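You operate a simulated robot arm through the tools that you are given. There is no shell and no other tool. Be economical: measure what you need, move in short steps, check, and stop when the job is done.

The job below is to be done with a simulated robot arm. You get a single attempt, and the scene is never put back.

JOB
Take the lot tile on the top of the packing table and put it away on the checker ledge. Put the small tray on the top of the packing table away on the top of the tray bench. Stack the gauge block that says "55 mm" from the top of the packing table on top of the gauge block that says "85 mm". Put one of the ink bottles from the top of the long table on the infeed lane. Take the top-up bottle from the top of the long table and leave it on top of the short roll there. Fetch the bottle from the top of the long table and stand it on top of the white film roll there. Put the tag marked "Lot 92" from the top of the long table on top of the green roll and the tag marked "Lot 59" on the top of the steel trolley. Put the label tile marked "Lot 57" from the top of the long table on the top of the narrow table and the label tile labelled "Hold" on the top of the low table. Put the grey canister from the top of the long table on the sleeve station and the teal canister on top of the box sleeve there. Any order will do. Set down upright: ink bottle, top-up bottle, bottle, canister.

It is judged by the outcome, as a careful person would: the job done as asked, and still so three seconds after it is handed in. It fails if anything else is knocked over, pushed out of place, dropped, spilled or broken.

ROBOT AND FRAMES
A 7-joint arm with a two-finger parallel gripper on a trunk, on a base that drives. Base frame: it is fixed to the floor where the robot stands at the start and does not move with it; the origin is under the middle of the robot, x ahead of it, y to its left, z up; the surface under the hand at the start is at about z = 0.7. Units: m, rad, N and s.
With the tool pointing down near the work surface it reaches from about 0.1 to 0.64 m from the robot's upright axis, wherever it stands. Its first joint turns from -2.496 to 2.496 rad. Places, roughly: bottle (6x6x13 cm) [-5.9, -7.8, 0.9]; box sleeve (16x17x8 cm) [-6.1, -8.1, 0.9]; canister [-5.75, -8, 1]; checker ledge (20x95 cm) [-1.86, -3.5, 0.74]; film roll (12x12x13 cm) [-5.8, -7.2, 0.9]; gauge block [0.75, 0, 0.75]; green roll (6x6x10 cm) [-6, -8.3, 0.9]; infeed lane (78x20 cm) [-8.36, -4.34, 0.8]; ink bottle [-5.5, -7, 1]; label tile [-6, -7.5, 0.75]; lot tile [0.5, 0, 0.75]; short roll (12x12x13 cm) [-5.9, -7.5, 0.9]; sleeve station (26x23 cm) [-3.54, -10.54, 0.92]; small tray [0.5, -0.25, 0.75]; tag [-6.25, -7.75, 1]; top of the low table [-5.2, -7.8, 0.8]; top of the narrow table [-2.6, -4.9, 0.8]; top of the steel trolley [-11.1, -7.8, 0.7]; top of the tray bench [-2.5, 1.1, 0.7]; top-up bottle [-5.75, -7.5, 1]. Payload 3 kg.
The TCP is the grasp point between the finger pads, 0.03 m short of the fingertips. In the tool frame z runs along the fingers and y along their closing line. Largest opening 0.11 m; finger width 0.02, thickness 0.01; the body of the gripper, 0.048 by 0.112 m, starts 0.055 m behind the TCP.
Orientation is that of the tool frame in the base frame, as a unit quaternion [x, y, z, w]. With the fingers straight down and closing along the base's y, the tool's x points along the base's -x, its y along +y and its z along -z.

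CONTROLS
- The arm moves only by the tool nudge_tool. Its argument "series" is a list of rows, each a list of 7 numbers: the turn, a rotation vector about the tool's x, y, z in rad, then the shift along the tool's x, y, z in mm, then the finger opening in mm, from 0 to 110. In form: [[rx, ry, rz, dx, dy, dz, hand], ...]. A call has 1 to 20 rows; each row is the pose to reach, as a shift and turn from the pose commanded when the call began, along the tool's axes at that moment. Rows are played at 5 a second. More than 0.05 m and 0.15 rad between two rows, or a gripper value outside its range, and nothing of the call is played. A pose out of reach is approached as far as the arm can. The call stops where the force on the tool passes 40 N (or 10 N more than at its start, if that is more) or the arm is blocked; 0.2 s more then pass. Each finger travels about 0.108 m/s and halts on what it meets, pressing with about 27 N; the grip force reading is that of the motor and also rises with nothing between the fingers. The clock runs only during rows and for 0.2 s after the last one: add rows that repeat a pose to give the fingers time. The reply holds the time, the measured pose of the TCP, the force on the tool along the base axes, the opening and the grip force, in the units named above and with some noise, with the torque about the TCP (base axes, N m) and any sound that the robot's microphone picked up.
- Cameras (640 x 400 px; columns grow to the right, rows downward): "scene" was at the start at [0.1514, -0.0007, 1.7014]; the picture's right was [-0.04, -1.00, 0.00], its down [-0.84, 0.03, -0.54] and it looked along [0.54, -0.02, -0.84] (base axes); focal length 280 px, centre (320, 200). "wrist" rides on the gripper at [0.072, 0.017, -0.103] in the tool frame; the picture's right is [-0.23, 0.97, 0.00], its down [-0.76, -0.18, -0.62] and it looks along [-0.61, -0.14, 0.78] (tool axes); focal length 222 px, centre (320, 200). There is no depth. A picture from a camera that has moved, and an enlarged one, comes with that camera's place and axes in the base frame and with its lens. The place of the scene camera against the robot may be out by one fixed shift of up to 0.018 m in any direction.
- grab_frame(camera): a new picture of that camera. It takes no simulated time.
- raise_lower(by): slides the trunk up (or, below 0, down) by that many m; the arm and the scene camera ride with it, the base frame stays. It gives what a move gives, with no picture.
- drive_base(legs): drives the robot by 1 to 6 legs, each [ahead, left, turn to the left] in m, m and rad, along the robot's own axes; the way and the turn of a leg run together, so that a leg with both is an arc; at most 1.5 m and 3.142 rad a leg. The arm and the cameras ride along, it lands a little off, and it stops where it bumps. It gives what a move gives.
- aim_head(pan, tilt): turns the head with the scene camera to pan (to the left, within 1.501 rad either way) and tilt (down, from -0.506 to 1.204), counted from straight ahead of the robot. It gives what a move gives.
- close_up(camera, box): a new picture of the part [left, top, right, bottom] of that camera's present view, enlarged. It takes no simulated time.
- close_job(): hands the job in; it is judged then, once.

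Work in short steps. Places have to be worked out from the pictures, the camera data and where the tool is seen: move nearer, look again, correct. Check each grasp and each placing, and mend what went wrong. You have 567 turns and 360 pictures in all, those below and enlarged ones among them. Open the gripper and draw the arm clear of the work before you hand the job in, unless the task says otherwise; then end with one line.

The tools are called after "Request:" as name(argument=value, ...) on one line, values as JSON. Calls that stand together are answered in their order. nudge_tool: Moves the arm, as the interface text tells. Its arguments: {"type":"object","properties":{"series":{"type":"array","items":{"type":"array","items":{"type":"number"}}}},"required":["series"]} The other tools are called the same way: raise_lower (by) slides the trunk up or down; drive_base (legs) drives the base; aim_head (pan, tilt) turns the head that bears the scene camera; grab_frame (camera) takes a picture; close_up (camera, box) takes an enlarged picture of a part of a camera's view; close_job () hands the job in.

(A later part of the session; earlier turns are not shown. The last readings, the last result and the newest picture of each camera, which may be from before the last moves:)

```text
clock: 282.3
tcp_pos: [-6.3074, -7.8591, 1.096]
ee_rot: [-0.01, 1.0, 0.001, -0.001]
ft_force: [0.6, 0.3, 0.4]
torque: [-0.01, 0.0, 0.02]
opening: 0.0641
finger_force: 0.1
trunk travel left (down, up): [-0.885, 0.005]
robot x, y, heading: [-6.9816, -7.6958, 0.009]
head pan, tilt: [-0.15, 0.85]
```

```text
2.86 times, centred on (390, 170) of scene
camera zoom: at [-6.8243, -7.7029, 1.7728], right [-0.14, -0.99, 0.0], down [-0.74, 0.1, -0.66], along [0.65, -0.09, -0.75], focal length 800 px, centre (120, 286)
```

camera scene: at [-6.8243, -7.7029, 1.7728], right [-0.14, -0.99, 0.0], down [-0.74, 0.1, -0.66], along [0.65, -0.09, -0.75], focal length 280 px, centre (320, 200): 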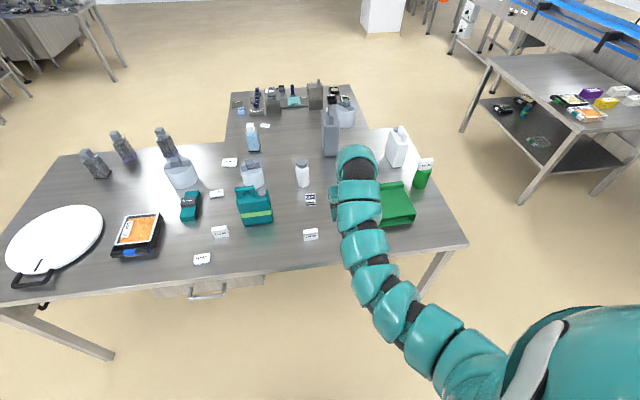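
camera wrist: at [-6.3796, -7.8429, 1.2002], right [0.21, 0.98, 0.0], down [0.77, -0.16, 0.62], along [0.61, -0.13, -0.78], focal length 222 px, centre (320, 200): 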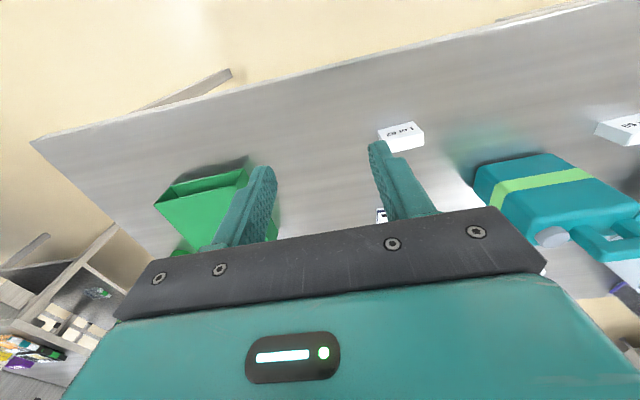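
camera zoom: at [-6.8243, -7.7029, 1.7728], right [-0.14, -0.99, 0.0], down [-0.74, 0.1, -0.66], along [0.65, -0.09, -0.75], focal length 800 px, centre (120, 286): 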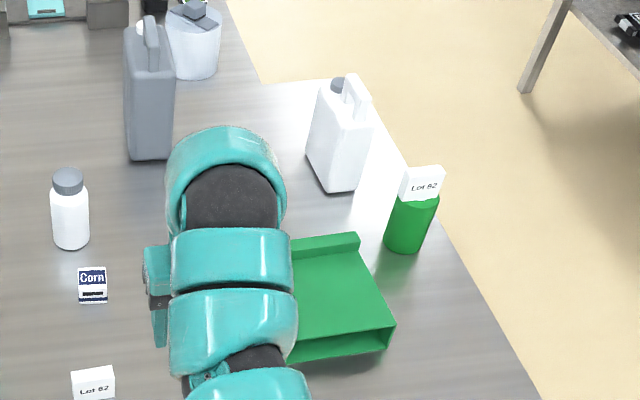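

Canister's front face ≈(-6.122, y −7.498…−7.61), aligned with y. I'll grip its broad faces (closing along x). Rotate hand 90°, and move closer.

Request:
nudge_tool(series=[[0, 0, 0.14, 0, 0, 0, 90], [0, 0, 0.28, 0, 0, 0, 90], [0, 0, 0.42, 0, 0, 0, 90], [0, 0, 0.56, 0, 0, 0, 90], [0, 0, 0.7, 0, 0, 0, 90], [0, 0, 0.84, 0, 0, 0, 90], [0, 0, 0.98, 0, 0, 0, 90], [0, 0, 1.12, 0, 0, 0, 100], [0, 0, 1.26, 0, 0, 0, 110], [0, 0, 1.4, 0, 0, 0, 110], [0, 0, 1.55, 0, 0, 0, 110], [0, 0, 1.55, 0, 0, 0, 110]])

Request:
drive_base(legs=[[0.24, -0.08, 0]])

Request:
grab_frame(camera="wrist")

```text
clock: 284.9
tcp_pos: [-6.307, -7.8584, 1.0948]
ee_rot: [0.694, 0.72, 0.0, -0.001]
ft_force: [-1.2, 0.4, -0.8]
torque: [0.0, 0.0, -0.02]
opening: 0.1101
finger_force: 0.1
trunk travel left (down, up): [-0.885, 0.005]
robot x, y, heading: [-6.9868, -7.694, 0.014]
head pan, tilt: [-0.15, 0.85]
```

```text
clock: 286.7
tcp_pos: [-6.071, -7.935, 1.0948]
ee_rot: [0.693, 0.721, -0.001, -0.001]
ft_force: [1.0, 0.0, -0.4]
torque: [-0.01, 0.04, -0.04]
opening: 0.1101
finger_force: 0.0
trunk travel left (down, up): [-0.885, 0.005]
robot x, y, heading: [-6.7467, -7.7701, 0.008]
head pan, tilt: [-0.15, 0.85]
```

```text
259 pictures are left
camera wrist: at [-6.0551, -7.8621, 1.1994], right [0.98, -0.19, 0.0], down [-0.15, -0.77, 0.62], along [-0.12, -0.61, -0.78], focal length 222 px, centre (320, 200)
```

wrist: 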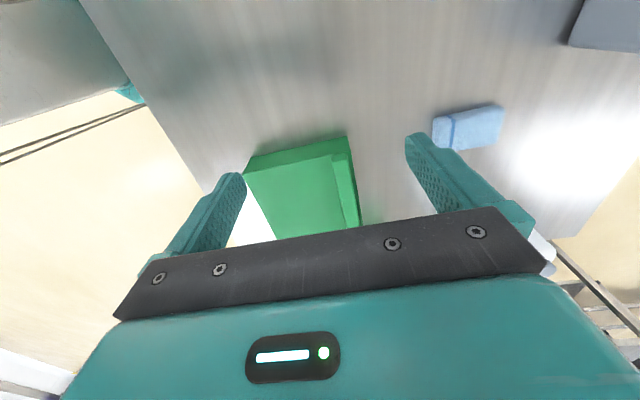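

Request:
nudge_tool(series=[[0, 0, 0, 0, 0, -40, 110], [0, 0, 0, 45, 0, -50, 110], [0, 0, 0, 90, 0, -50, 110], [0, 0, 0, 135, 0, -50, 110], [0, 0, 0, 180, 0, -50, 110], [0, 0, 0, 225, 0, -50, 110], [0, 0, 0, 270, 0, -50, 110], [0, 0, 0, 310, 0, -50, 110], [0, 0, 0, 310, 0, -50, 110]])

Request:
grab_frame(camera="wrist")

```text
clock: 288.7
tcp_pos: [-6.0824, -7.6279, 1.1457]
ee_rot: [0.693, 0.721, -0.001, -0.002]
ft_force: [0.6, 1.0, -0.7]
torque: [-0.01, -0.01, 0.0]
opening: 0.1102
finger_force: 0.0
out of reach, approached as far as the arm can: row 1, 2, 3, 4, 5
trunk travel left (down, up): [-0.885, 0.005]
robot x, y, heading: [-6.7478, -7.7746, 0.015]
head pan, tilt: [-0.15, 0.85]
```

```text
258 pictures are left
camera wrist: at [-6.0682, -7.5543, 1.2496], right [0.98, -0.19, 0.0], down [-0.15, -0.77, 0.62], along [-0.12, -0.61, -0.78], focal length 222 px, centre (320, 200)
```

wrist: 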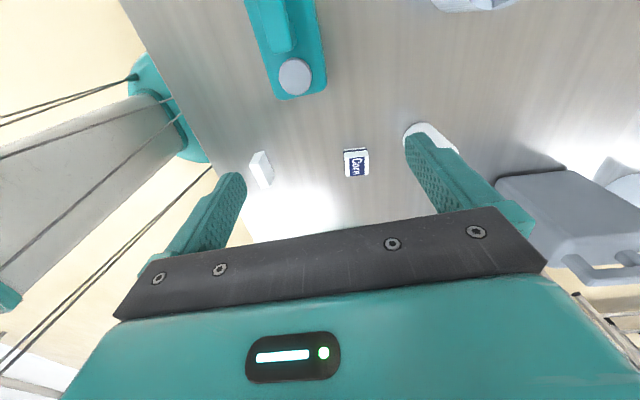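

Request:
nudge_tool(series=[[0, 0, 0, 40, 0, 0, 110], [0, 0, 0, 75, -5, 0, 110], [0, 0, 0, 75, -5, 0, 110]])

Request:
grab_frame(camera="wrist")

Request:
close_up(camera="wrist", box=[200, 0, 440, 200])

```text
clock: 289.5
tcp_pos: [-6.0922, -7.5521, 1.1437]
ee_rot: [0.693, 0.721, -0.001, 0.0]
ft_force: [-0.3, -0.1, -0.2]
torque: [-0.02, 0.02, -0.01]
opening: 0.1097
finger_force: 0.0
trunk travel left (down, up): [-0.885, 0.005]
robot x, y, heading: [-6.7458, -7.7721, 0.006]
head pan, tilt: [-0.15, 0.85]
```

```text
257 pictures are left
camera wrist: at [-6.0778, -7.4804, 1.2482], right [0.98, -0.19, 0.0], down [-0.15, -0.77, 0.62], along [-0.12, -0.61, -0.78], focal length 222 px, centre (320, 200)
```

wrist: 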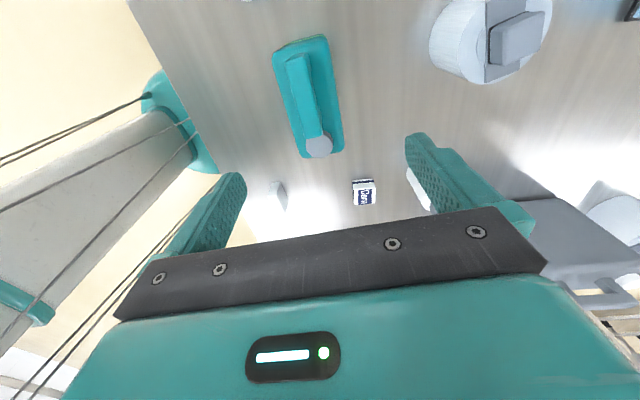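

```text
2.00 times, centred on (320, 100) of wrist
camera zoom: at [-6.0778, -7.4804, 1.2482], right [0.98, -0.19, 0.0], down [-0.15, -0.77, 0.62], along [-0.12, -0.61, -0.78], focal length 444 px, centre (320, 400)
```

zoom: 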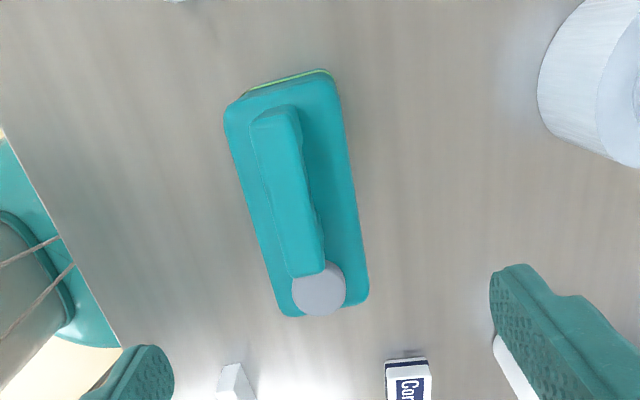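

Canister body is 111×54 mm, shoulder z≈0.995, aligned with the hand; centre offset (+3,−7) mm. Descend to z≈1.01 and grip the body.

Request:
nudge_tool(series=[[0, 0, 0, 3, -7, 40, 110], [0, 0, 0, 3, -7, 80, 110], [0, 0, 0, 3, -7, 110, 110], [0, 0, 0, 3, -7, 125, 110], [0, 0, 0, 3, -7, 133, 110], [0, 0, 0, 3, -7, 133, 110]])

Request:
grab_frame(camera="wrist")

```text
clock: 290.9
tcp_pos: [-6.0982, -7.5487, 1.0129]
ee_rot: [0.693, 0.721, -0.001, -0.002]
ft_force: [-0.8, 0.1, -0.3]
torque: [0.0, -0.04, 0.05]
opening: 0.1099
finger_force: 0.1
trunk travel left (down, up): [-0.885, 0.005]
robot x, y, heading: [-6.7486, -7.7728, 0.014]
head pan, tilt: [-0.15, 0.85]
```

```text
255 pictures are left
camera wrist: at [-6.0833, -7.4749, 1.1172], right [0.98, -0.19, 0.0], down [-0.15, -0.77, 0.62], along [-0.12, -0.61, -0.78], focal length 222 px, centre (320, 200)
```

wrist: 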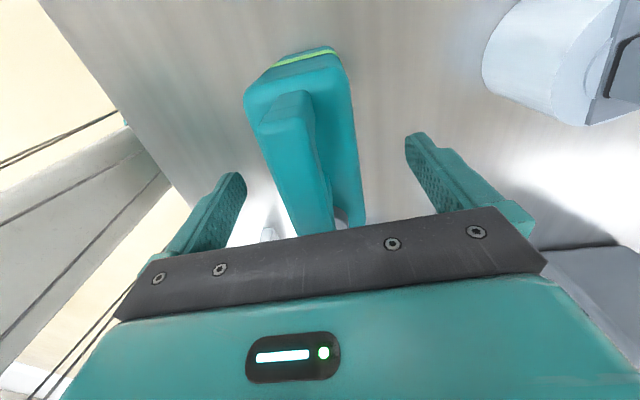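

Centred. Descend 10 mm more, then close.

Request:
nudge_tool(series=[[0, 0, 0, 0, 0, 5, 110], [0, 0, 0, 0, 0, 10, 110], [0, 0, 0, 0, 0, 10, 110]])

```text
clock: 291.7
tcp_pos: [-6.1021, -7.5485, 1.0034]
ee_rot: [0.693, 0.721, -0.001, 0.0]
ft_force: [-0.5, 0.4, 0.7]
torque: [0.02, -0.02, 0.03]
opening: 0.1101
finger_force: 0.2
out of reach, approached as far as the arm can: row 1, 2, 3
trunk travel left (down, up): [-0.885, 0.005]
robot x, y, heading: [-6.7471, -7.7729, 0.007]
head pan, tilt: [-0.15, 0.85]
```

At the reach limit; use the trunk for the last 8 mm, then close.

Request:
raise_lower(by=-0.008)

Request:
nudge_tool(series=[[0, 0, 0, 0, 3, 0, 90], [0, 0, 0, 0, 3, 0, 70], [0, 0, 0, 0, 3, 0, 50], [0, 0, 0, 0, 3, 0, 40], [0, 0, 0, 0, 3, 0, 40]])

```text
clock: 292.3
tcp_pos: [-6.1022, -7.5492, 0.9963]
ee_rot: [0.694, 0.72, -0.001, -0.001]
ft_force: [0.6, 0.0, 0.2]
torque: [0.02, -0.02, 0.01]
opening: 0.11
finger_force: 0.1
trunk travel left (down, up): [-0.877, 0.013]
robot x, y, heading: [-6.746, -7.7686, 0.008]
head pan, tilt: [-0.15, 0.85]
```

```text
clock: 293.5
tcp_pos: [-6.0998, -7.5502, 0.9951]
ee_rot: [0.692, 0.722, -0.001, 0.0]
ft_force: [-1.2, -1.2, -0.5]
torque: [0.08, -0.02, -0.01]
opening: 0.0598
finger_force: 26.9
trunk travel left (down, up): [-0.877, 0.013]
robot x, y, heading: [-6.7475, -7.7748, 0.015]
head pan, tilt: [-0.15, 0.85]
```

Gripped (60 mm). Lift 12 cm.

Request:
nudge_tool(series=[[0, 0, 0, 0, 0, -15, 40], [0, 0, 0, 0, 0, -40, 40], [0, 0, 0, 0, 0, -80, 40], [0, 0, 0, 0, 0, -120, 40], [0, 0, 0, 0, 0, -120, 40]])

Request:
grab_frame(camera="wrist")

Request:
grab_frame(camera="scene")

```text
clock: 294.7
tcp_pos: [-6.0952, -7.5474, 1.1166]
ee_rot: [0.693, 0.721, -0.002, -0.001]
ft_force: [0.1, -0.3, -6.0]
torque: [0.03, 0.01, -0.02]
opening: 0.0599
finger_force: 27.2
trunk travel left (down, up): [-0.877, 0.013]
robot x, y, heading: [-6.7438, -7.7692, 0.01]
head pan, tilt: [-0.15, 0.85]
```

```text
254 pictures are left
camera wrist: at [-6.0802, -7.4737, 1.2213], right [0.98, -0.19, 0.0], down [-0.15, -0.77, 0.63], along [-0.12, -0.61, -0.78], focal length 222 px, centre (320, 200)
```

wrist: 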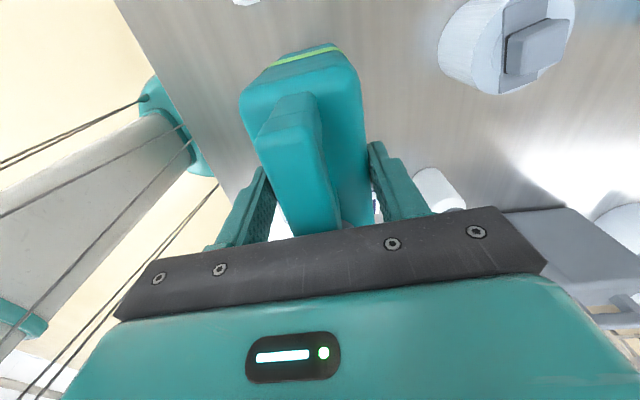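

```text
253 pictures are left
camera scene: at [-6.5864, -7.7786, 1.7645], right [-0.14, -0.99, 0.0], down [-0.74, 0.1, -0.66], along [0.65, -0.09, -0.75], focal length 280 px, centre (320, 200)
```

scene: 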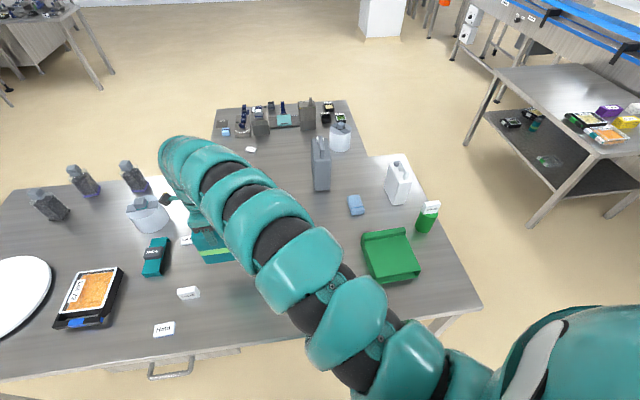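

Canister hangs upright. Zoom on the sleeve to refine its pose.

Request:
close_up(camera="scene", box=[330, 190, 470, 310])

```text
3.33 times, centred on (400, 250) of scene
camera zoom: at [-6.5864, -7.7786, 1.7645], right [-0.14, -0.99, 0.0], down [-0.74, 0.1, -0.66], along [0.65, -0.09, -0.75], focal length 934 px, centre (53, 33)
```

zoom: 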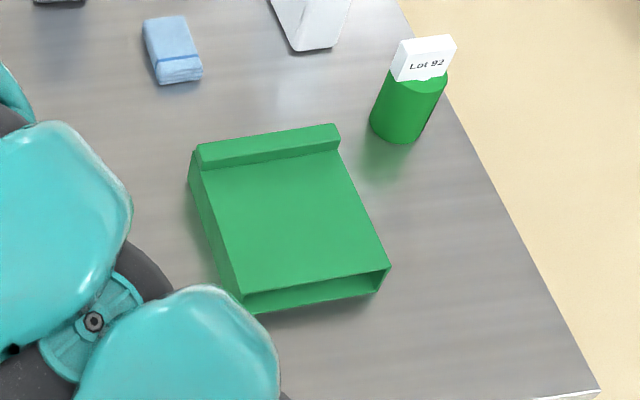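

Sleeve flat top: z≈0.912, centre ≈(-6.138,-8.09), lip at the far side. Carry the canister there.

Request:
nudge_tool(series=[[0, 0, 0, -45, -6, 0, 40], [0, 0, 0, -90, -12, 0, 40], [0, 0, 0, -135, -18, 0, 40], [0, 0, 0, -180, -24, 0, 40], [0, 0, 0, -225, -30, 0, 40], [0, 0, 0, -270, -36, 0, 40], [0, 0, 0, -315, -42, 0, 40], [0, 0, 0, -360, -48, 0, 40], [0, 0, 0, -405, -54, 0, 40], [0, 0, 0, -450, -60, 0, 40], [0, 0, 0, -495, -64, 0, 40], [0, 0, 0, -541, -66, 0, 40], [0, 0, 0, -541, -66, 0, 40]])

Request:
grab_frame(camera="wrist")

Request:
close_up(camera="scene", box=[330, 150, 490, 310])

```text
clock: 297.5
tcp_pos: [-6.068, -8.1077, 1.0887]
ee_rot: [0.693, 0.721, -0.002, -0.002]
ft_force: [-0.5, 0.1, -5.7]
torque: [0.01, 0.02, -0.03]
opening: 0.0601
finger_force: 27.3
out of reach, approached as far as the arm can: row 3, 4, 5, 6, 7, 8, 9, 10, 11, 12, 13
trunk travel left (down, up): [-0.877, 0.013]
robot x, y, heading: [-6.752, -7.7714, 0.015]
head pan, tilt: [-0.15, 0.85]
```

```text
251 pictures are left
camera wrist: at [-6.0536, -8.0346, 1.1936], right [0.98, -0.19, 0.0], down [-0.14, -0.77, 0.62], along [-0.12, -0.61, -0.78], focal length 222 px, centre (320, 200)
```

wrist: 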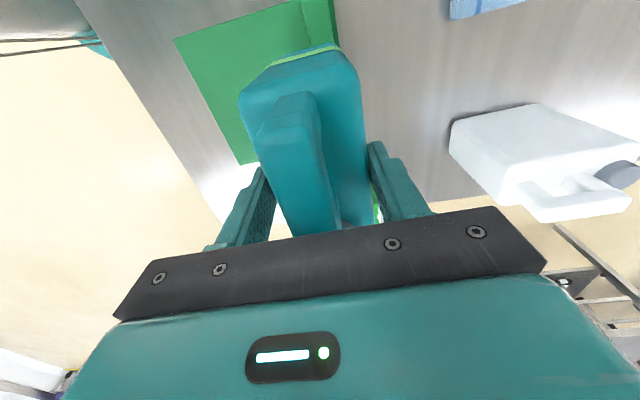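

```text
2.50 times, centred on (410, 230) of scene
camera zoom: at [-6.5865, -7.7779, 1.7646], right [-0.14, -0.99, 0.0], down [-0.74, 0.1, -0.66], along [0.65, -0.09, -0.75], focal length 700 px, centre (95, 125)
```

zoom: 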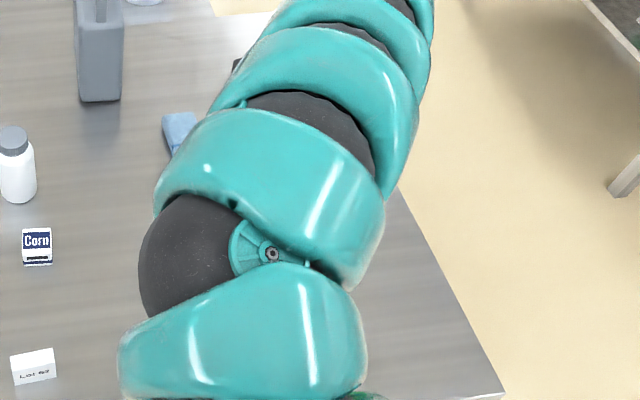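

The arm's inner limit pushed it 7 cm too far out. Raise the trunk slightly and correct with the base.

Request:
raise_lower(by=0.012)

Request:
drive_base(legs=[[-0.072, 0.018, 0]])

Request:
grab_frame(camera="wrist")

```text
clock: 298.1
tcp_pos: [-6.0686, -8.1083, 1.1011]
ee_rot: [0.693, 0.721, -0.002, -0.002]
ft_force: [-0.2, -0.8, -5.2]
torque: [0.02, 0.01, 0.03]
opening: 0.06
finger_force: 27.1
trunk travel left (down, up): [-0.889, 0.001]
robot x, y, heading: [-6.7484, -7.772, 0.011]
head pan, tilt: [-0.15, 0.85]
```

```text
clock: 299.1
tcp_pos: [-6.1427, -8.0884, 1.1022]
ee_rot: [0.692, 0.722, -0.001, -0.002]
ft_force: [0.7, 0.6, -5.4]
torque: [0.06, 0.0, 0.01]
opening: 0.0597
finger_force: 27.2
trunk travel left (down, up): [-0.889, 0.001]
robot x, y, heading: [-6.8216, -7.7559, 0.016]
head pan, tilt: [-0.15, 0.85]
```

```text
249 pictures are left
camera wrist: at [-6.1273, -8.0167, 1.2065], right [0.98, -0.19, 0.0], down [-0.14, -0.77, 0.62], along [-0.12, -0.61, -0.78], focal length 222 px, centre (320, 200)
```

wrist: 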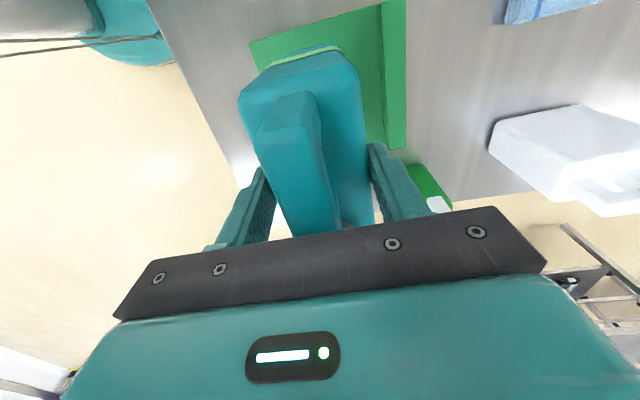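

Aligned over the flat area; shift slightly and lower to contact.

Request:
nudge_tool(series=[[0, 0, 0, -5, 8, 20, 40], [0, 0, 0, -5, 8, 40, 40], [0, 0, 0, -5, 8, 47, 40], [0, 0, 0, -5, 8, 50, 40], [0, 0, 0, -5, 8, 53, 40], [0, 0, 0, -5, 8, 56, 40], [0, 0, 0, -5, 8, 58, 40]])

```text
clock: 300.7
tcp_pos: [-6.1338, -8.0932, 1.0452]
ee_rot: [0.692, 0.722, 0.0, 0.0]
ft_force: [6.5, -2.5, 24.1]
torque: [0.0, -0.71, -0.22]
opening: 0.0599
finger_force: 27.0
trunk travel left (down, up): [-0.889, 0.001]
robot x, y, heading: [-6.8198, -7.7515, 0.017]
head pan, tilt: [-0.15, 0.85]
```

Contact at z≈1.045. Ease up 2 mm and check, then open.

Request:
nudge_tool(series=[[0, 0, 0, 0, 0, -2.5, 40], [0, 0, 0, 0, 0, -2.5, 40]])

Request:
grab_frame(camera="wrist")

```text
clock: 301.3
tcp_pos: [-6.1354, -8.0931, 1.0449]
ee_rot: [0.692, 0.722, -0.003, -0.002]
ft_force: [2.6, -1.7, 7.2]
torque: [-0.53, -0.64, 0.06]
opening: 0.0599
finger_force: 26.9
trunk travel left (down, up): [-0.889, 0.001]
robot x, y, heading: [-6.8179, -7.7568, 0.015]
head pan, tilt: [-0.15, 0.85]
```

```text
248 pictures are left
camera wrist: at [-6.1187, -8.02, 1.15], right [0.98, -0.19, -0.01], down [-0.14, -0.77, 0.62], along [-0.12, -0.61, -0.78], focal length 222 px, centre (320, 200)
```

wrist: 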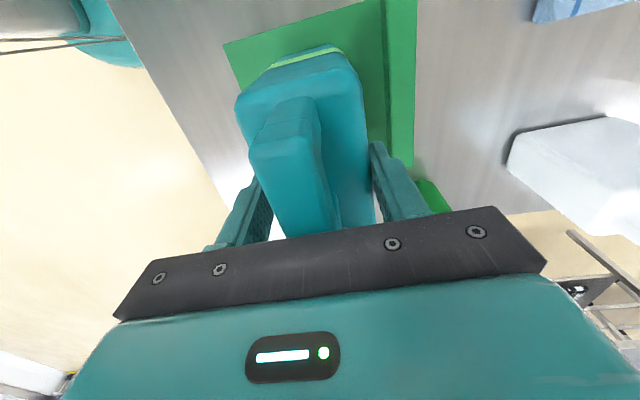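

Request:
nudge_tool(series=[[0, 0, 0, 0, 0, -0.5, 50], [0, 0, 0, 0, 0, -0.5, 66], [0, 0, 0, 0, 0, -0.5, 80], [0, 0, 0, 0, 0, -0.5, 90], [0, 0, 0, 0, 0, -0.5, 90]])

Request:
grab_frame(camera="wrist")

```text
clock: 302.5
tcp_pos: [-6.133, -8.092, 1.0472]
ee_rot: [0.692, 0.722, -0.001, -0.001]
ft_force: [0.3, 0.3, -0.6]
torque: [-0.01, -0.02, 0.01]
opening: 0.0901
finger_force: 0.0
trunk travel left (down, up): [-0.889, 0.001]
robot x, y, heading: [-6.8201, -7.7548, 0.016]
head pan, tilt: [-0.15, 0.85]
```

```text
247 pictures are left
camera wrist: at [-6.1175, -8.02, 1.1511], right [0.98, -0.19, 0.0], down [-0.14, -0.77, 0.62], along [-0.12, -0.61, -0.78], focal length 222 px, centre (320, 200)
```

wrist: 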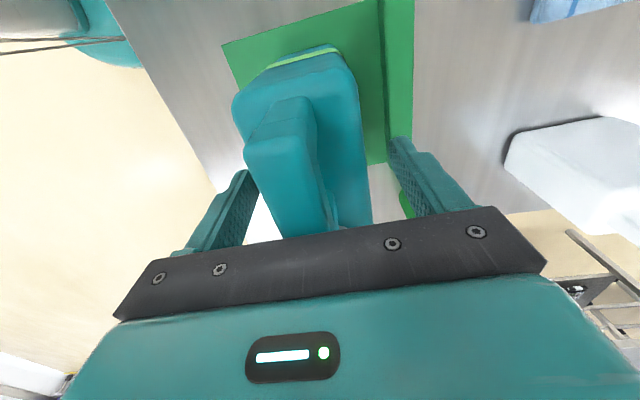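

Released and standing. Lift straight up in stages, opening wide for slack around the handle.

Request:
nudge_tool(series=[[0, 0, 0, 0, 0, -25, 90], [0, 0, 0, 0, 0, -50, 110], [0, 0, 0, 0, 0, -65, 110], [0, 0, 0, 0, 0, -65, 110]])

```text
clock: 303.5
tcp_pos: [-6.133, -8.096, 1.1124]
ee_rot: [0.692, 0.722, -0.001, -0.002]
ft_force: [0.2, -0.7, 0.4]
torque: [-0.02, -0.01, -0.02]
opening: 0.1097
finger_force: 0.1
trunk travel left (down, up): [-0.889, 0.001]
robot x, y, heading: [-6.824, -7.7568, 0.011]
head pan, tilt: [-0.15, 0.85]
```

Request:
nudge_tool(series=[[0, 0, 0, 0, 0, -15, 110], [0, 0, 0, 0, 0, -30, 110], [0, 0, 0, 0, 0, -30, 110]])

Request:
grab_frame(camera="wrist")

```text
clock: 304.3
tcp_pos: [-6.1335, -8.0947, 1.1416]
ee_rot: [0.692, 0.722, -0.002, -0.003]
ft_force: [-0.1, 0.0, -0.7]
torque: [0.04, 0.0, 0.01]
opening: 0.1097
finger_force: 0.0
trunk travel left (down, up): [-0.889, 0.001]
robot x, y, heading: [-6.8204, -7.7542, 0.014]
head pan, tilt: [-0.15, 0.85]
```

```text
246 pictures are left
camera wrist: at [-6.1172, -8.0231, 1.246], right [0.98, -0.19, -0.01], down [-0.14, -0.77, 0.62], along [-0.12, -0.61, -0.78], focal length 222 px, centre (320, 200)
```

wrist: 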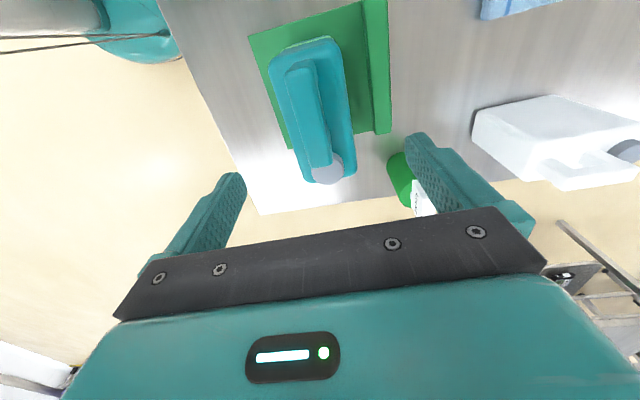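

Canister stands on the sleeve. Clear upward, then drive around the north end of the table to its east side.

Request:
nudge_tool(series=[[0, 0, 0, 20, 0, -20, 80], [0, 0, 0, 60, 0, -25, 60], [0, 0, 0, 100, 0, -25, 60], [0, 0, 0, 140, 0, -25, 60]])

Request:
drive_base(legs=[[-0.4, 0, 0], [0, 1.45, 0], [1.0, 0.3, 0], [1.1, 0, 0], [0, 0, 1.57], [0, 0, 1.56]])

Request:
aim_head(pan=0.6, tilt=0.7)

Request:
grab_frame(camera="scene")

```text
clock: 305.3
tcp_pos: [-6.1067, -7.953, 1.1649]
ee_rot: [0.692, 0.722, -0.002, -0.003]
ft_force: [-0.1, -0.6, -0.2]
torque: [-0.06, -0.05, 0.01]
opening: 0.0598
finger_force: 0.1
out of reach, approached as far as the arm can: row 1, 2, 3, 4
trunk travel left (down, up): [-0.889, 0.001]
robot x, y, heading: [-6.8186, -7.7537, 0.017]
head pan, tilt: [-0.15, 0.85]
```

```text
clock: 332.7
tcp_pos: [-5.797, -5.7106, 1.1644]
ee_rot: [-0.693, 0.721, -0.002, 0.002]
ft_force: [-0.3, -0.4, 0.1]
torque: [0.0, 0.01, 0.02]
opening: 0.0599
finger_force: 0.1
trunk travel left (down, up): [-0.889, 0.001]
robot x, y, heading: [-5.1018, -5.9726, 3.074]
head pan, tilt: [-0.15, 0.85]
```

```text
clock: 333.8
tcp_pos: [-5.7973, -5.7109, 1.1643]
ee_rot: [-0.693, 0.721, -0.003, 0.002]
ft_force: [-0.3, 0.0, -0.1]
torque: [0.02, -0.01, -0.04]
opening: 0.0601
finger_force: 0.1
trunk travel left (down, up): [-0.889, 0.001]
robot x, y, heading: [-5.1027, -5.9687, 3.072]
head pan, tilt: [0.6, 0.7]
```

```text
245 pictures are left
camera scene: at [-5.2534, -6.0049, 1.789], right [-0.51, 0.86, 0.0], down [0.56, 0.33, -0.76], along [-0.66, -0.39, -0.64], focal length 280 px, centre (320, 200)
```

scene: 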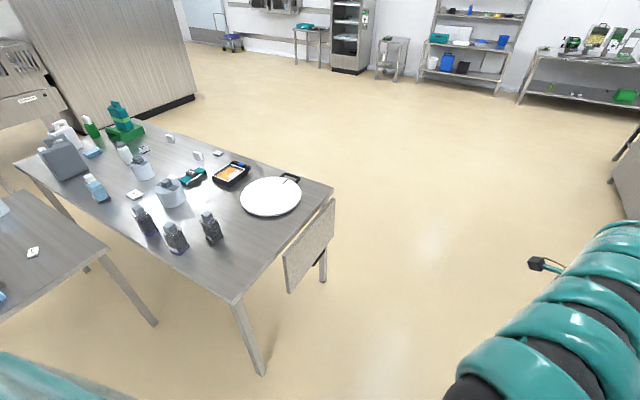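

The low table starts at y≈-7.26, x≥-5.48. I'll strafe south to (-5.2,-6.88).

Request:
drive_base(legs=[[0.08, 0.9, 0.07]])

Request:
aim_head(pan=0.5, tilt=0.9)

Request:
grab_frame(camera="scene")

```text
clock: 338.6
tcp_pos: [-5.9168, -6.6732, 1.1656]
ee_rot: [0.724, -0.689, 0.003, -0.002]
ft_force: [0.5, 0.3, -0.1]
torque: [0.0, -0.03, 0.01]
opening: 0.0601
finger_force: 0.1
trunk travel left (down, up): [-0.889, 0.001]
robot x, y, heading: [-5.1984, -6.8694, -3.122]
head pan, tilt: [0.6, 0.7]
```

```text
clock: 339.3
tcp_pos: [-5.9171, -6.6746, 1.1655]
ee_rot: [0.723, -0.69, 0.002, -0.003]
ft_force: [-0.1, 0.6, 0.2]
torque: [0.0, 0.04, 0.0]
opening: 0.0598
finger_force: 0.0
trunk travel left (down, up): [-0.889, 0.001]
robot x, y, heading: [-5.2001, -6.8695, -3.121]
head pan, tilt: [0.499, 0.901]
```

```text
244 pictures are left
camera scene: at [-5.3452, -6.9061, 1.7729], right [-0.5, 0.87, 0.0], down [0.68, 0.39, -0.62], along [-0.54, -0.31, -0.78], focal length 280 px, centre (320, 200)
```

scene: 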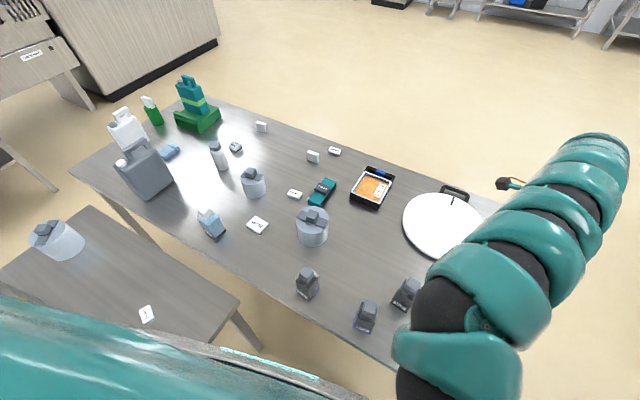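

Request:
close_up(camera="scene", box=[180, 140, 340, 260])

Request:
close_up(camera="scene", box=[280, 195, 350, 250])

```text
3.33 times, centred on (260, 200) of scene
camera zoom: at [-5.3452, -6.9061, 1.7729], right [-0.5, 0.87, 0.0], down [0.68, 0.39, -0.62], along [-0.54, -0.31, -0.78], focal length 934 px, centre (520, 200)
```

zoom: 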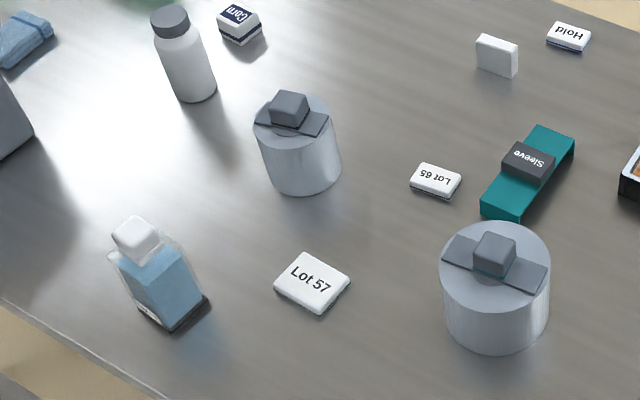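

```text
7.27 times, centred on (315, 222) of scene
camera zoom: at [-5.3452, -6.9061, 1.7729], right [-0.5, 0.87, 0.0], down [0.68, 0.39, -0.62], along [-0.54, -0.31, -0.78], focal length 2037 px, centre (356, 36)
```

zoom: 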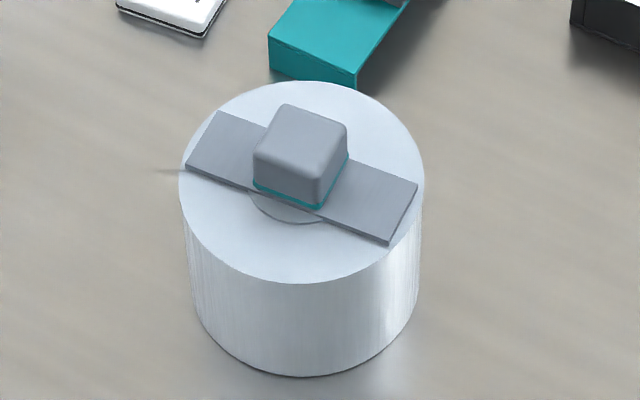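

The roll has a strip and a small block lying on it (block with a coloured foot like the other loose items). I'll test whether the block is loose. Move above it first.

Request:
nudge_tool(series=[[0, 0, 0, 45, -6, 0, 80], [0, 0, 0, 90, -12, 0, 80], [0, 0, 0, 135, -18, 0, 80], [0, 0, 0, 180, -24, 0, 80], [0, 0, 0, 225, -30, 0, 80], [0, 0, -0.02, 270, -36, 0, 80], [0, 0, -0.04, 315, -42, 0, 80], [0, 0, -0.06, 360, -48, 0, 80], [0, 0, -0.085, 405, -54, 0, 80], [0, 0, -0.085, 450, -60, 0, 80], [0, 0, -0.085, 495, -65, 0, 80], [0, 0, -0.085, 530, -68, 0, 80], [0, 0, -0.085, 530, -68, 0, 80]])

Request:
raise_lower(by=-0.1)

Request:
grab_frame(camera="wrist")

```text
clock: 342.1
tcp_pos: [-5.8103, -7.1852, 1.1698]
ee_rot: [0.752, -0.659, 0.004, -0.002]
ft_force: [-0.6, 0.8, 0.7]
torque: [-0.04, -0.03, 0.0]
opening: 0.0799
finger_force: 0.0
out of reach, approached as far as the arm can: row 1, 2, 3, 4, 5, 12, 13
trunk travel left (down, up): [-0.889, 0.001]
robot x, y, heading: [-5.2037, -6.8691, -3.125]
head pan, tilt: [0.499, 0.901]
```

```text
clock: 343.4
tcp_pos: [-5.8095, -7.1863, 1.0703]
ee_rot: [0.753, -0.658, 0.003, -0.002]
ft_force: [-0.4, -0.3, 0.0]
torque: [-0.02, 0.01, 0.02]
opening: 0.0799
finger_force: 0.0
trunk travel left (down, up): [-0.789, 0.101]
robot x, y, heading: [-5.2065, -6.8716, -3.117]
head pan, tilt: [0.499, 0.901]
```

```text
241 pictures are left
camera wrist: at [-5.8155, -7.2601, 1.1756], right [-1.0, 0.1, -0.01], down [0.07, 0.78, 0.62], along [0.06, 0.62, -0.78], focal length 222 px, centre (320, 200)
```

wrist: 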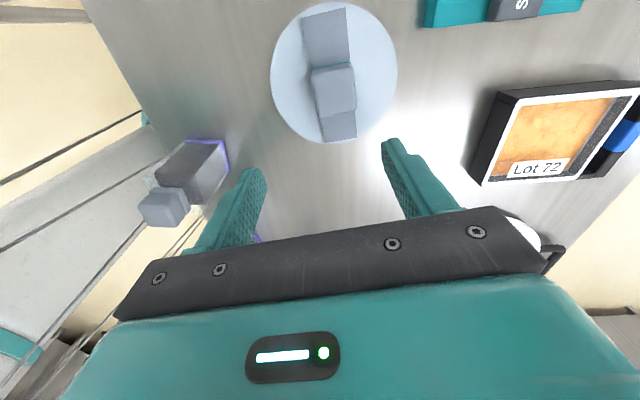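

Cube offset (29,18) mm in tool frame, strip yaw differs by 5.5°. Position over the cube and descend to z≈0.99.

Request:
nudge_tool(series=[[0, 0, 0.05, 15, 9, 10, 70], [0, 0, 0.096, 29, 18, 30, 70], [0, 0, 0.096, 29, 18, 50, 70], [0, 0, 0.096, 29, 18, 50, 70]])

Request:
close_up(camera="wrist", box=[220, 80, 420, 240])

```text
clock: 344.4
tcp_pos: [-5.7999, -7.1904, 1.0363]
ee_rot: [0.721, -0.693, 0.003, -0.002]
ft_force: [-0.3, -0.3, 0.7]
torque: [0.03, -0.02, 0.0]
opening: 0.0701
finger_force: 0.0
out of reach, approached as far as the arm can: row 1, 2, 3, 4
trunk travel left (down, up): [-0.789, 0.101]
robot x, y, heading: [-5.1989, -6.8664, -3.119]
head pan, tilt: [0.499, 0.901]
```

```text
2.50 times, centred on (320, 160) of wrist
camera zoom: at [-5.8146, -7.2637, 1.141], right [-0.98, 0.19, -0.01], down [0.14, 0.77, 0.62], along [0.12, 0.61, -0.78], focal length 555 px, centre (320, 300)
```

zoom: 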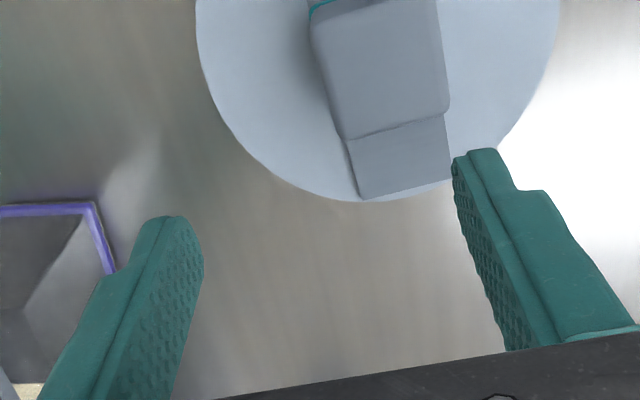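

Limited by reach on my left. Move the base 7 cm closer and 4 cm left.

Request:
drive_base(legs=[[0.065, 0.04, 0]])

Request:
grab_frame(camera="wrist")

```text
clock: 345.5
tcp_pos: [-5.8623, -7.2331, 1.0373]
ee_rot: [0.721, -0.693, 0.003, -0.003]
ft_force: [0.4, -0.2, -0.4]
torque: [0.02, -0.03, -0.02]
opening: 0.0701
finger_force: 0.1
trunk travel left (down, up): [-0.789, 0.101]
robot x, y, heading: [-5.2689, -6.9101, -3.126]
head pan, tilt: [0.499, 0.901]
```

```text
239 pictures are left
camera wrist: at [-5.8773, -7.3056, 1.1414], right [-0.98, 0.19, -0.01], down [0.14, 0.77, 0.62], along [0.12, 0.61, -0.78], focal length 222 px, centre (320, 200)
```

wrist: 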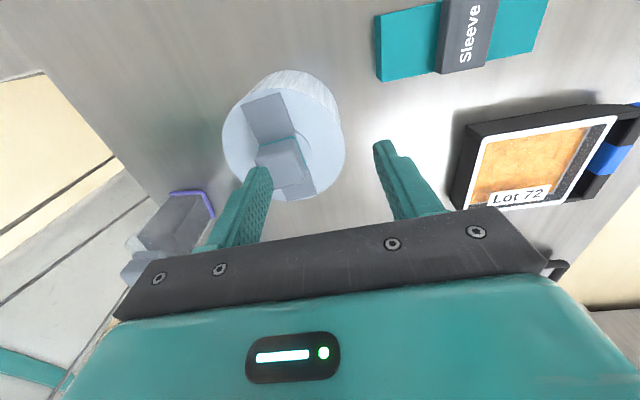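

Request:
nudge_tool(series=[[0, 0, 0, -6, -18, 0, 80], [0, 0, 0, -12, -35, 0, 80], [0, 0, 0, -12, -35, 10, 80], [0, 0, 0, -12, -35, 10, 80]])

Request:
close_up(camera="wrist", box=[220, 80, 420, 240])

```text
clock: 346.5
tcp_pos: [-5.8266, -7.2164, 1.0282]
ee_rot: [0.721, -0.693, 0.002, -0.003]
ft_force: [0.1, 0.0, 0.1]
torque: [0.0, -0.01, 0.03]
opening: 0.0801
finger_force: 0.0
trunk travel left (down, up): [-0.789, 0.101]
robot x, y, heading: [-5.2667, -6.912, -3.119]
head pan, tilt: [0.499, 0.901]
```

```text
2.50 times, centred on (320, 160) of wrist
camera zoom: at [-5.8414, -7.2905, 1.1322], right [-0.98, 0.19, -0.01], down [0.14, 0.77, 0.62], along [0.12, 0.61, -0.78], focal length 555 px, centre (320, 300)
```

zoom: 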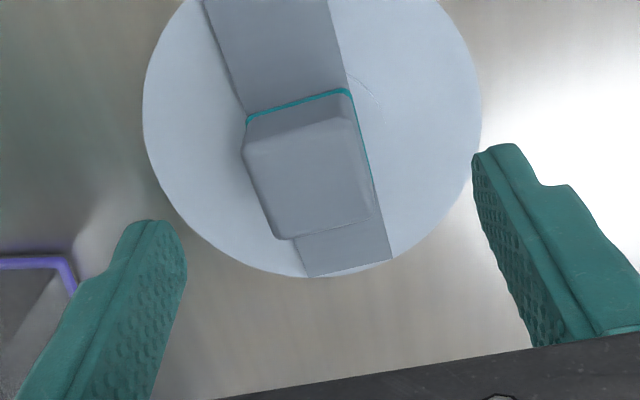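

Centred on the block. Descend to z≈0.992 and close gently to test.

Request:
nudge_tool(series=[[0, 0, 0, 1, -1, 20, 70], [0, 0, 0, 1, -1, 34, 70], [0, 0, 0, 1, -1, 37, 70], [0, 0, 0, 1, -1, 37, 70], [0, 0, 0, 1, -1, 37, 45], [0, 0, 0, 1, -1, 37, 25], [0, 0, 0, 1, -1, 37, 25], [0, 0, 0, 1, -1, 37, 25]])

```text
clock: 348.3
tcp_pos: [-5.8255, -7.2187, 0.9911]
ee_rot: [0.721, -0.693, 0.002, -0.003]
ft_force: [-1.2, -0.4, 0.5]
torque: [0.01, 0.23, 0.1]
opening: 0.036
finger_force: 26.6
trunk travel left (down, up): [-0.789, 0.101]
robot x, y, heading: [-5.2667, -6.9122, -3.117]
head pan, tilt: [0.499, 0.901]
```

Gripped at 36 mm. Lift by 3 mm and read the force.

Request:
nudge_tool(series=[[0, 0, 0, 0, 0, -1, 25], [0, 0, 0, 0, 0, -2, 25], [0, 0, 0, 0, 0, -3, 25], [0, 0, 0, 0, 0, -3, 25]])

Request:
close_up(camera="wrist", box=[220, 80, 420, 240])

```text
clock: 349.3
tcp_pos: [-5.8257, -7.2179, 0.9933]
ee_rot: [0.72, -0.694, 0.003, -0.003]
ft_force: [-0.7, -0.2, -6.6]
torque: [-0.04, 0.03, 0.0]
opening: 0.0359
finger_force: 27.3
trunk travel left (down, up): [-0.789, 0.101]
robot x, y, heading: [-5.2655, -6.9113, -3.119]
head pan, tilt: [0.499, 0.901]
```

```text
2.50 times, centred on (320, 160) of wrist
camera zoom: at [-5.8409, -7.2924, 1.0979], right [-0.98, 0.19, -0.01], down [0.14, 0.77, 0.62], along [0.12, 0.61, -0.78], focal length 555 px, centre (320, 300)
```

zoom: 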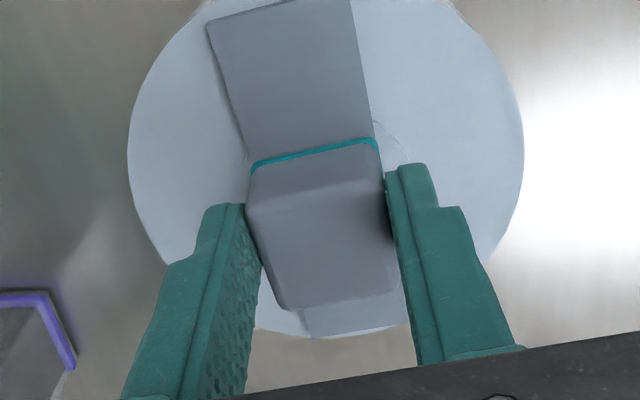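

A 6.6 N load. Lift another 8 mm and see what moves with it.

Request:
nudge_tool(series=[[0, 0, 0, 0, 0, -4, 25], [0, 0, 0, 0, 0, -8, 25], [0, 0, 0, 0, 0, -8, 25]])

Request:
close_up(camera="wrist", box=[220, 80, 420, 240])

Request:
close_up(camera="scene", box=[250, 170, 390, 280])

```text
clock: 350.1
tcp_pos: [-5.8274, -7.2197, 1.0014]
ee_rot: [0.72, -0.694, 0.003, -0.003]
ft_force: [-0.3, 0.1, -5.4]
torque: [-0.05, 0.03, 0.0]
opening: 0.0357
finger_force: 27.0
trunk travel left (down, up): [-0.789, 0.101]
robot x, y, heading: [-5.2683, -6.9091, -3.126]
head pan, tilt: [0.499, 0.901]
```

```text
2.50 times, centred on (320, 160) of wrist
camera zoom: at [-5.8419, -7.2933, 1.1062], right [-0.98, 0.19, -0.01], down [0.14, 0.77, 0.62], along [0.12, 0.61, -0.78], focal length 555 px, centre (320, 300)
```

zoom: 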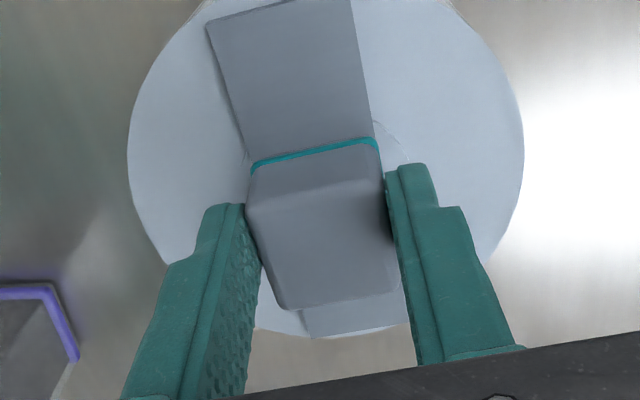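

```text
3.64 times, centred on (320, 225) of scene
camera zoom: at [-5.4084, -6.9485, 1.6728], right [-0.5, 0.87, 0.0], down [0.68, 0.39, -0.62], along [-0.54, -0.31, -0.78], focal length 1019 px, centre (320, 109)
```

zoom: 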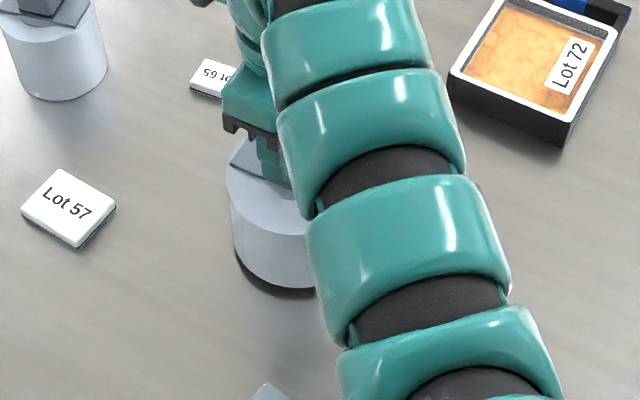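

The whole roll comes up: the knob is part of the roll (it's its handle). Set it straight back down.

Request:
nudge_tool(series=[[0, 0, 0, 0, 0, 5, 25], [0, 0, 0, 0, 0, 8, 25], [0, 0, 0, 0, 0, 10, 25], [0, 0, 0, 0, 0, 10.5, 25], [0, 0, 0, 0, 0, 10.5, 25]])

```text
clock: 351.3
tcp_pos: [-5.8263, -7.2189, 0.9909]
ee_rot: [0.721, -0.693, 0.002, -0.003]
ft_force: [0.0, 0.0, -4.1]
torque: [0.04, 0.14, 0.01]
opening: 0.0355
finger_force: 27.3
trunk travel left (down, up): [-0.789, 0.101]
robot x, y, heading: [-5.2626, -6.9106, -3.12]
head pan, tilt: [0.499, 0.901]
```

Request:
nudge_tool(series=[[0, 0, 0, 0, 0, 1, 25], [0, 0, 0, 0, 0, 1, 45], [0, 0, 0, 0, 0, 1, 70], [0, 0, 0, 0, 0, 1, 70], [0, 0, 0, 0, 0, -30, 70], [0, 0, 0, 0, 0, -70, 70], [0, 0, 0, 0, 0, -100, 70]])

Request:
grab_frame(camera="wrist")

```text
clock: 352.9
tcp_pos: [-5.8282, -7.217, 1.0922]
ee_rot: [0.72, -0.694, 0.004, -0.004]
ft_force: [0.1, -0.2, 0.1]
torque: [-0.01, 0.0, 0.0]
opening: 0.07
finger_force: 0.2
trunk travel left (down, up): [-0.789, 0.101]
robot x, y, heading: [-5.2649, -6.9097, -3.119]
head pan, tilt: [0.499, 0.901]
```

```text
234 pictures are left
camera wrist: at [-5.8429, -7.2899, 1.1964], right [-0.98, 0.19, -0.01], down [0.15, 0.77, 0.62], along [0.13, 0.61, -0.78], focal length 222 px, centre (320, 200)
```

wrist: 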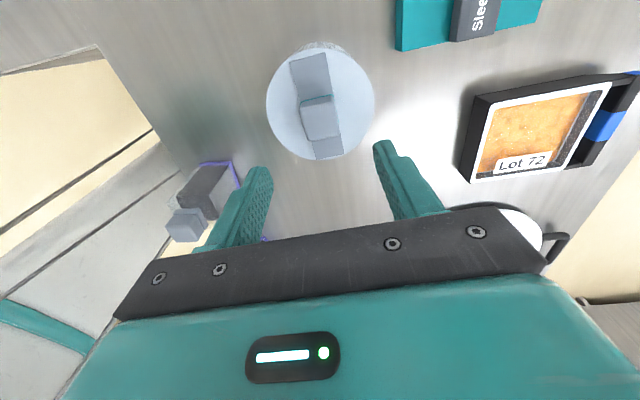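

Roll is back in place undisturbed. Knob top (≈3.6 cm square, flat) is the roll's top, so bottles will be centred there. Now the top-up bottle ≈(-5.644,-7.537): raise the hand, back off a little, and turn to face it.

Request:
nudge_tool(series=[[0, 0, 0, -10, -10, -20, 70], [0, 0, 0, -20, -20, -40, 70], [0, 0, 0, -20, -20, -45, 70]])

Request:
drive_base(legs=[[-0.06, -0.03, 0], [0, 0, 1.25]])

Request:
aim_head(pan=-0.5, tilt=0.9)

Request:
grab_frame(camera="scene")

Request:
grab_frame(camera="wrist")

```text
clock: 353.7
tcp_pos: [-5.8087, -7.1979, 1.1351]
ee_rot: [0.72, -0.694, 0.002, -0.002]
ft_force: [0.1, 1.5, -0.2]
torque: [-0.02, 0.0, 0.03]
opening: 0.0701
finger_force: 0.0
trunk travel left (down, up): [-0.789, 0.101]
robot x, y, heading: [-5.2668, -6.9121, -3.122]
head pan, tilt: [0.499, 0.901]
```

```text
clock: 357.8
tcp_pos: [-5.0968, -7.4867, 1.1351]
ee_rot: [0.991, -0.135, 0.001, -0.004]
ft_force: [0.4, 0.5, 0.3]
torque: [0.0, -0.01, -0.02]
opening: 0.0699
finger_force: 0.1
trunk travel left (down, up): [-0.789, 0.101]
robot x, y, heading: [-5.2033, -6.8784, -1.855]
head pan, tilt: [0.499, 0.901]
```

```text
clock: 359.1
tcp_pos: [-5.0965, -7.4856, 1.1352]
ee_rot: [0.991, -0.135, 0.001, -0.004]
ft_force: [-0.1, 0.6, 0.3]
torque: [-0.02, -0.01, 0.03]
opening: 0.07
finger_force: 0.0
trunk travel left (down, up): [-0.789, 0.101]
robot x, y, heading: [-5.1987, -6.8787, -1.863]
head pan, tilt: [-0.499, 0.901]
```

```text
233 pictures are left
camera scene: at [-5.2777, -7.0079, 1.6729], right [-0.71, 0.71, 0.0], down [0.56, 0.55, -0.62], along [-0.44, -0.44, -0.78], focal length 280 px, centre (320, 200)
```

scene: 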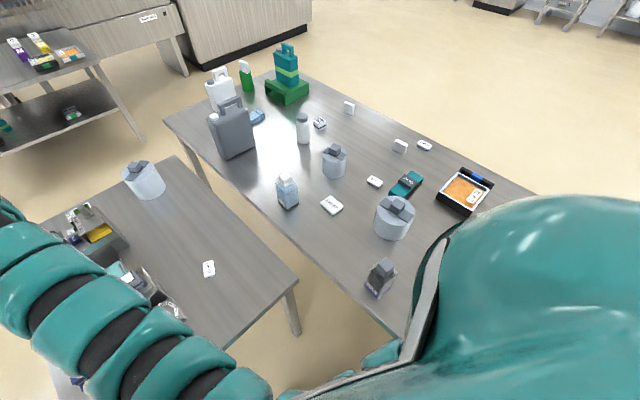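

```text
232 pictures are left
camera wrist: at [-5.0307, -7.5234, 1.2401], right [-0.48, -0.88, -0.01], down [-0.69, 0.37, 0.62], along [-0.54, 0.3, -0.78], focal length 222 px, centre (320, 200)
```

wrist: 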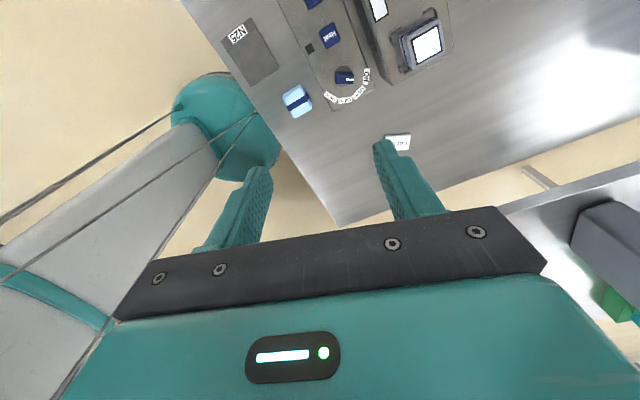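

No bump. Creep 8 cm closer (still ≥0.30 from both tables), then bring the hand over the top-up bottle.

Request:
drive_base(legs=[[0.075, -0.035, 0]])

Request:
close_up(camera="scene", box=[230, 140, 350, 230])

```text
clock: 360.1
tcp_pos: [-5.1544, -7.5501, 1.1346]
ee_rot: [0.991, -0.137, 0.0, -0.003]
ft_force: [-0.9, -0.4, -0.2]
torque: [-0.01, -0.03, -0.01]
opening: 0.0703
finger_force: 0.1
trunk travel left (down, up): [-0.789, 0.101]
robot x, y, heading: [-5.257, -6.9434, -1.864]
head pan, tilt: [-0.499, 0.901]
```

```text
4.44 times, centred on (290, 185) of scene
camera zoom: at [-5.3345, -7.071, 1.6727], right [-0.7, 0.71, 0.0], down [0.56, 0.55, -0.62], along [-0.44, -0.44, -0.78], focal length 1245 px, centre (453, 267)
```

zoom: 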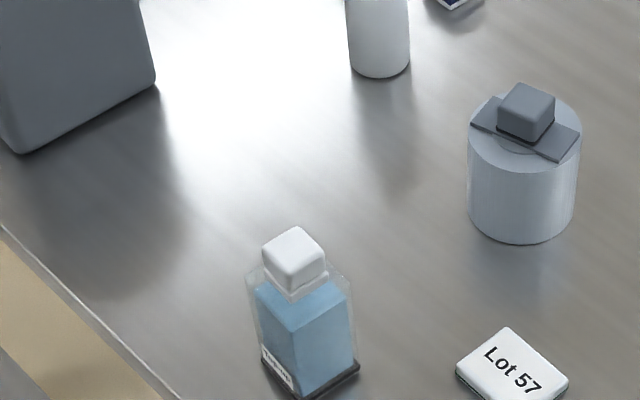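

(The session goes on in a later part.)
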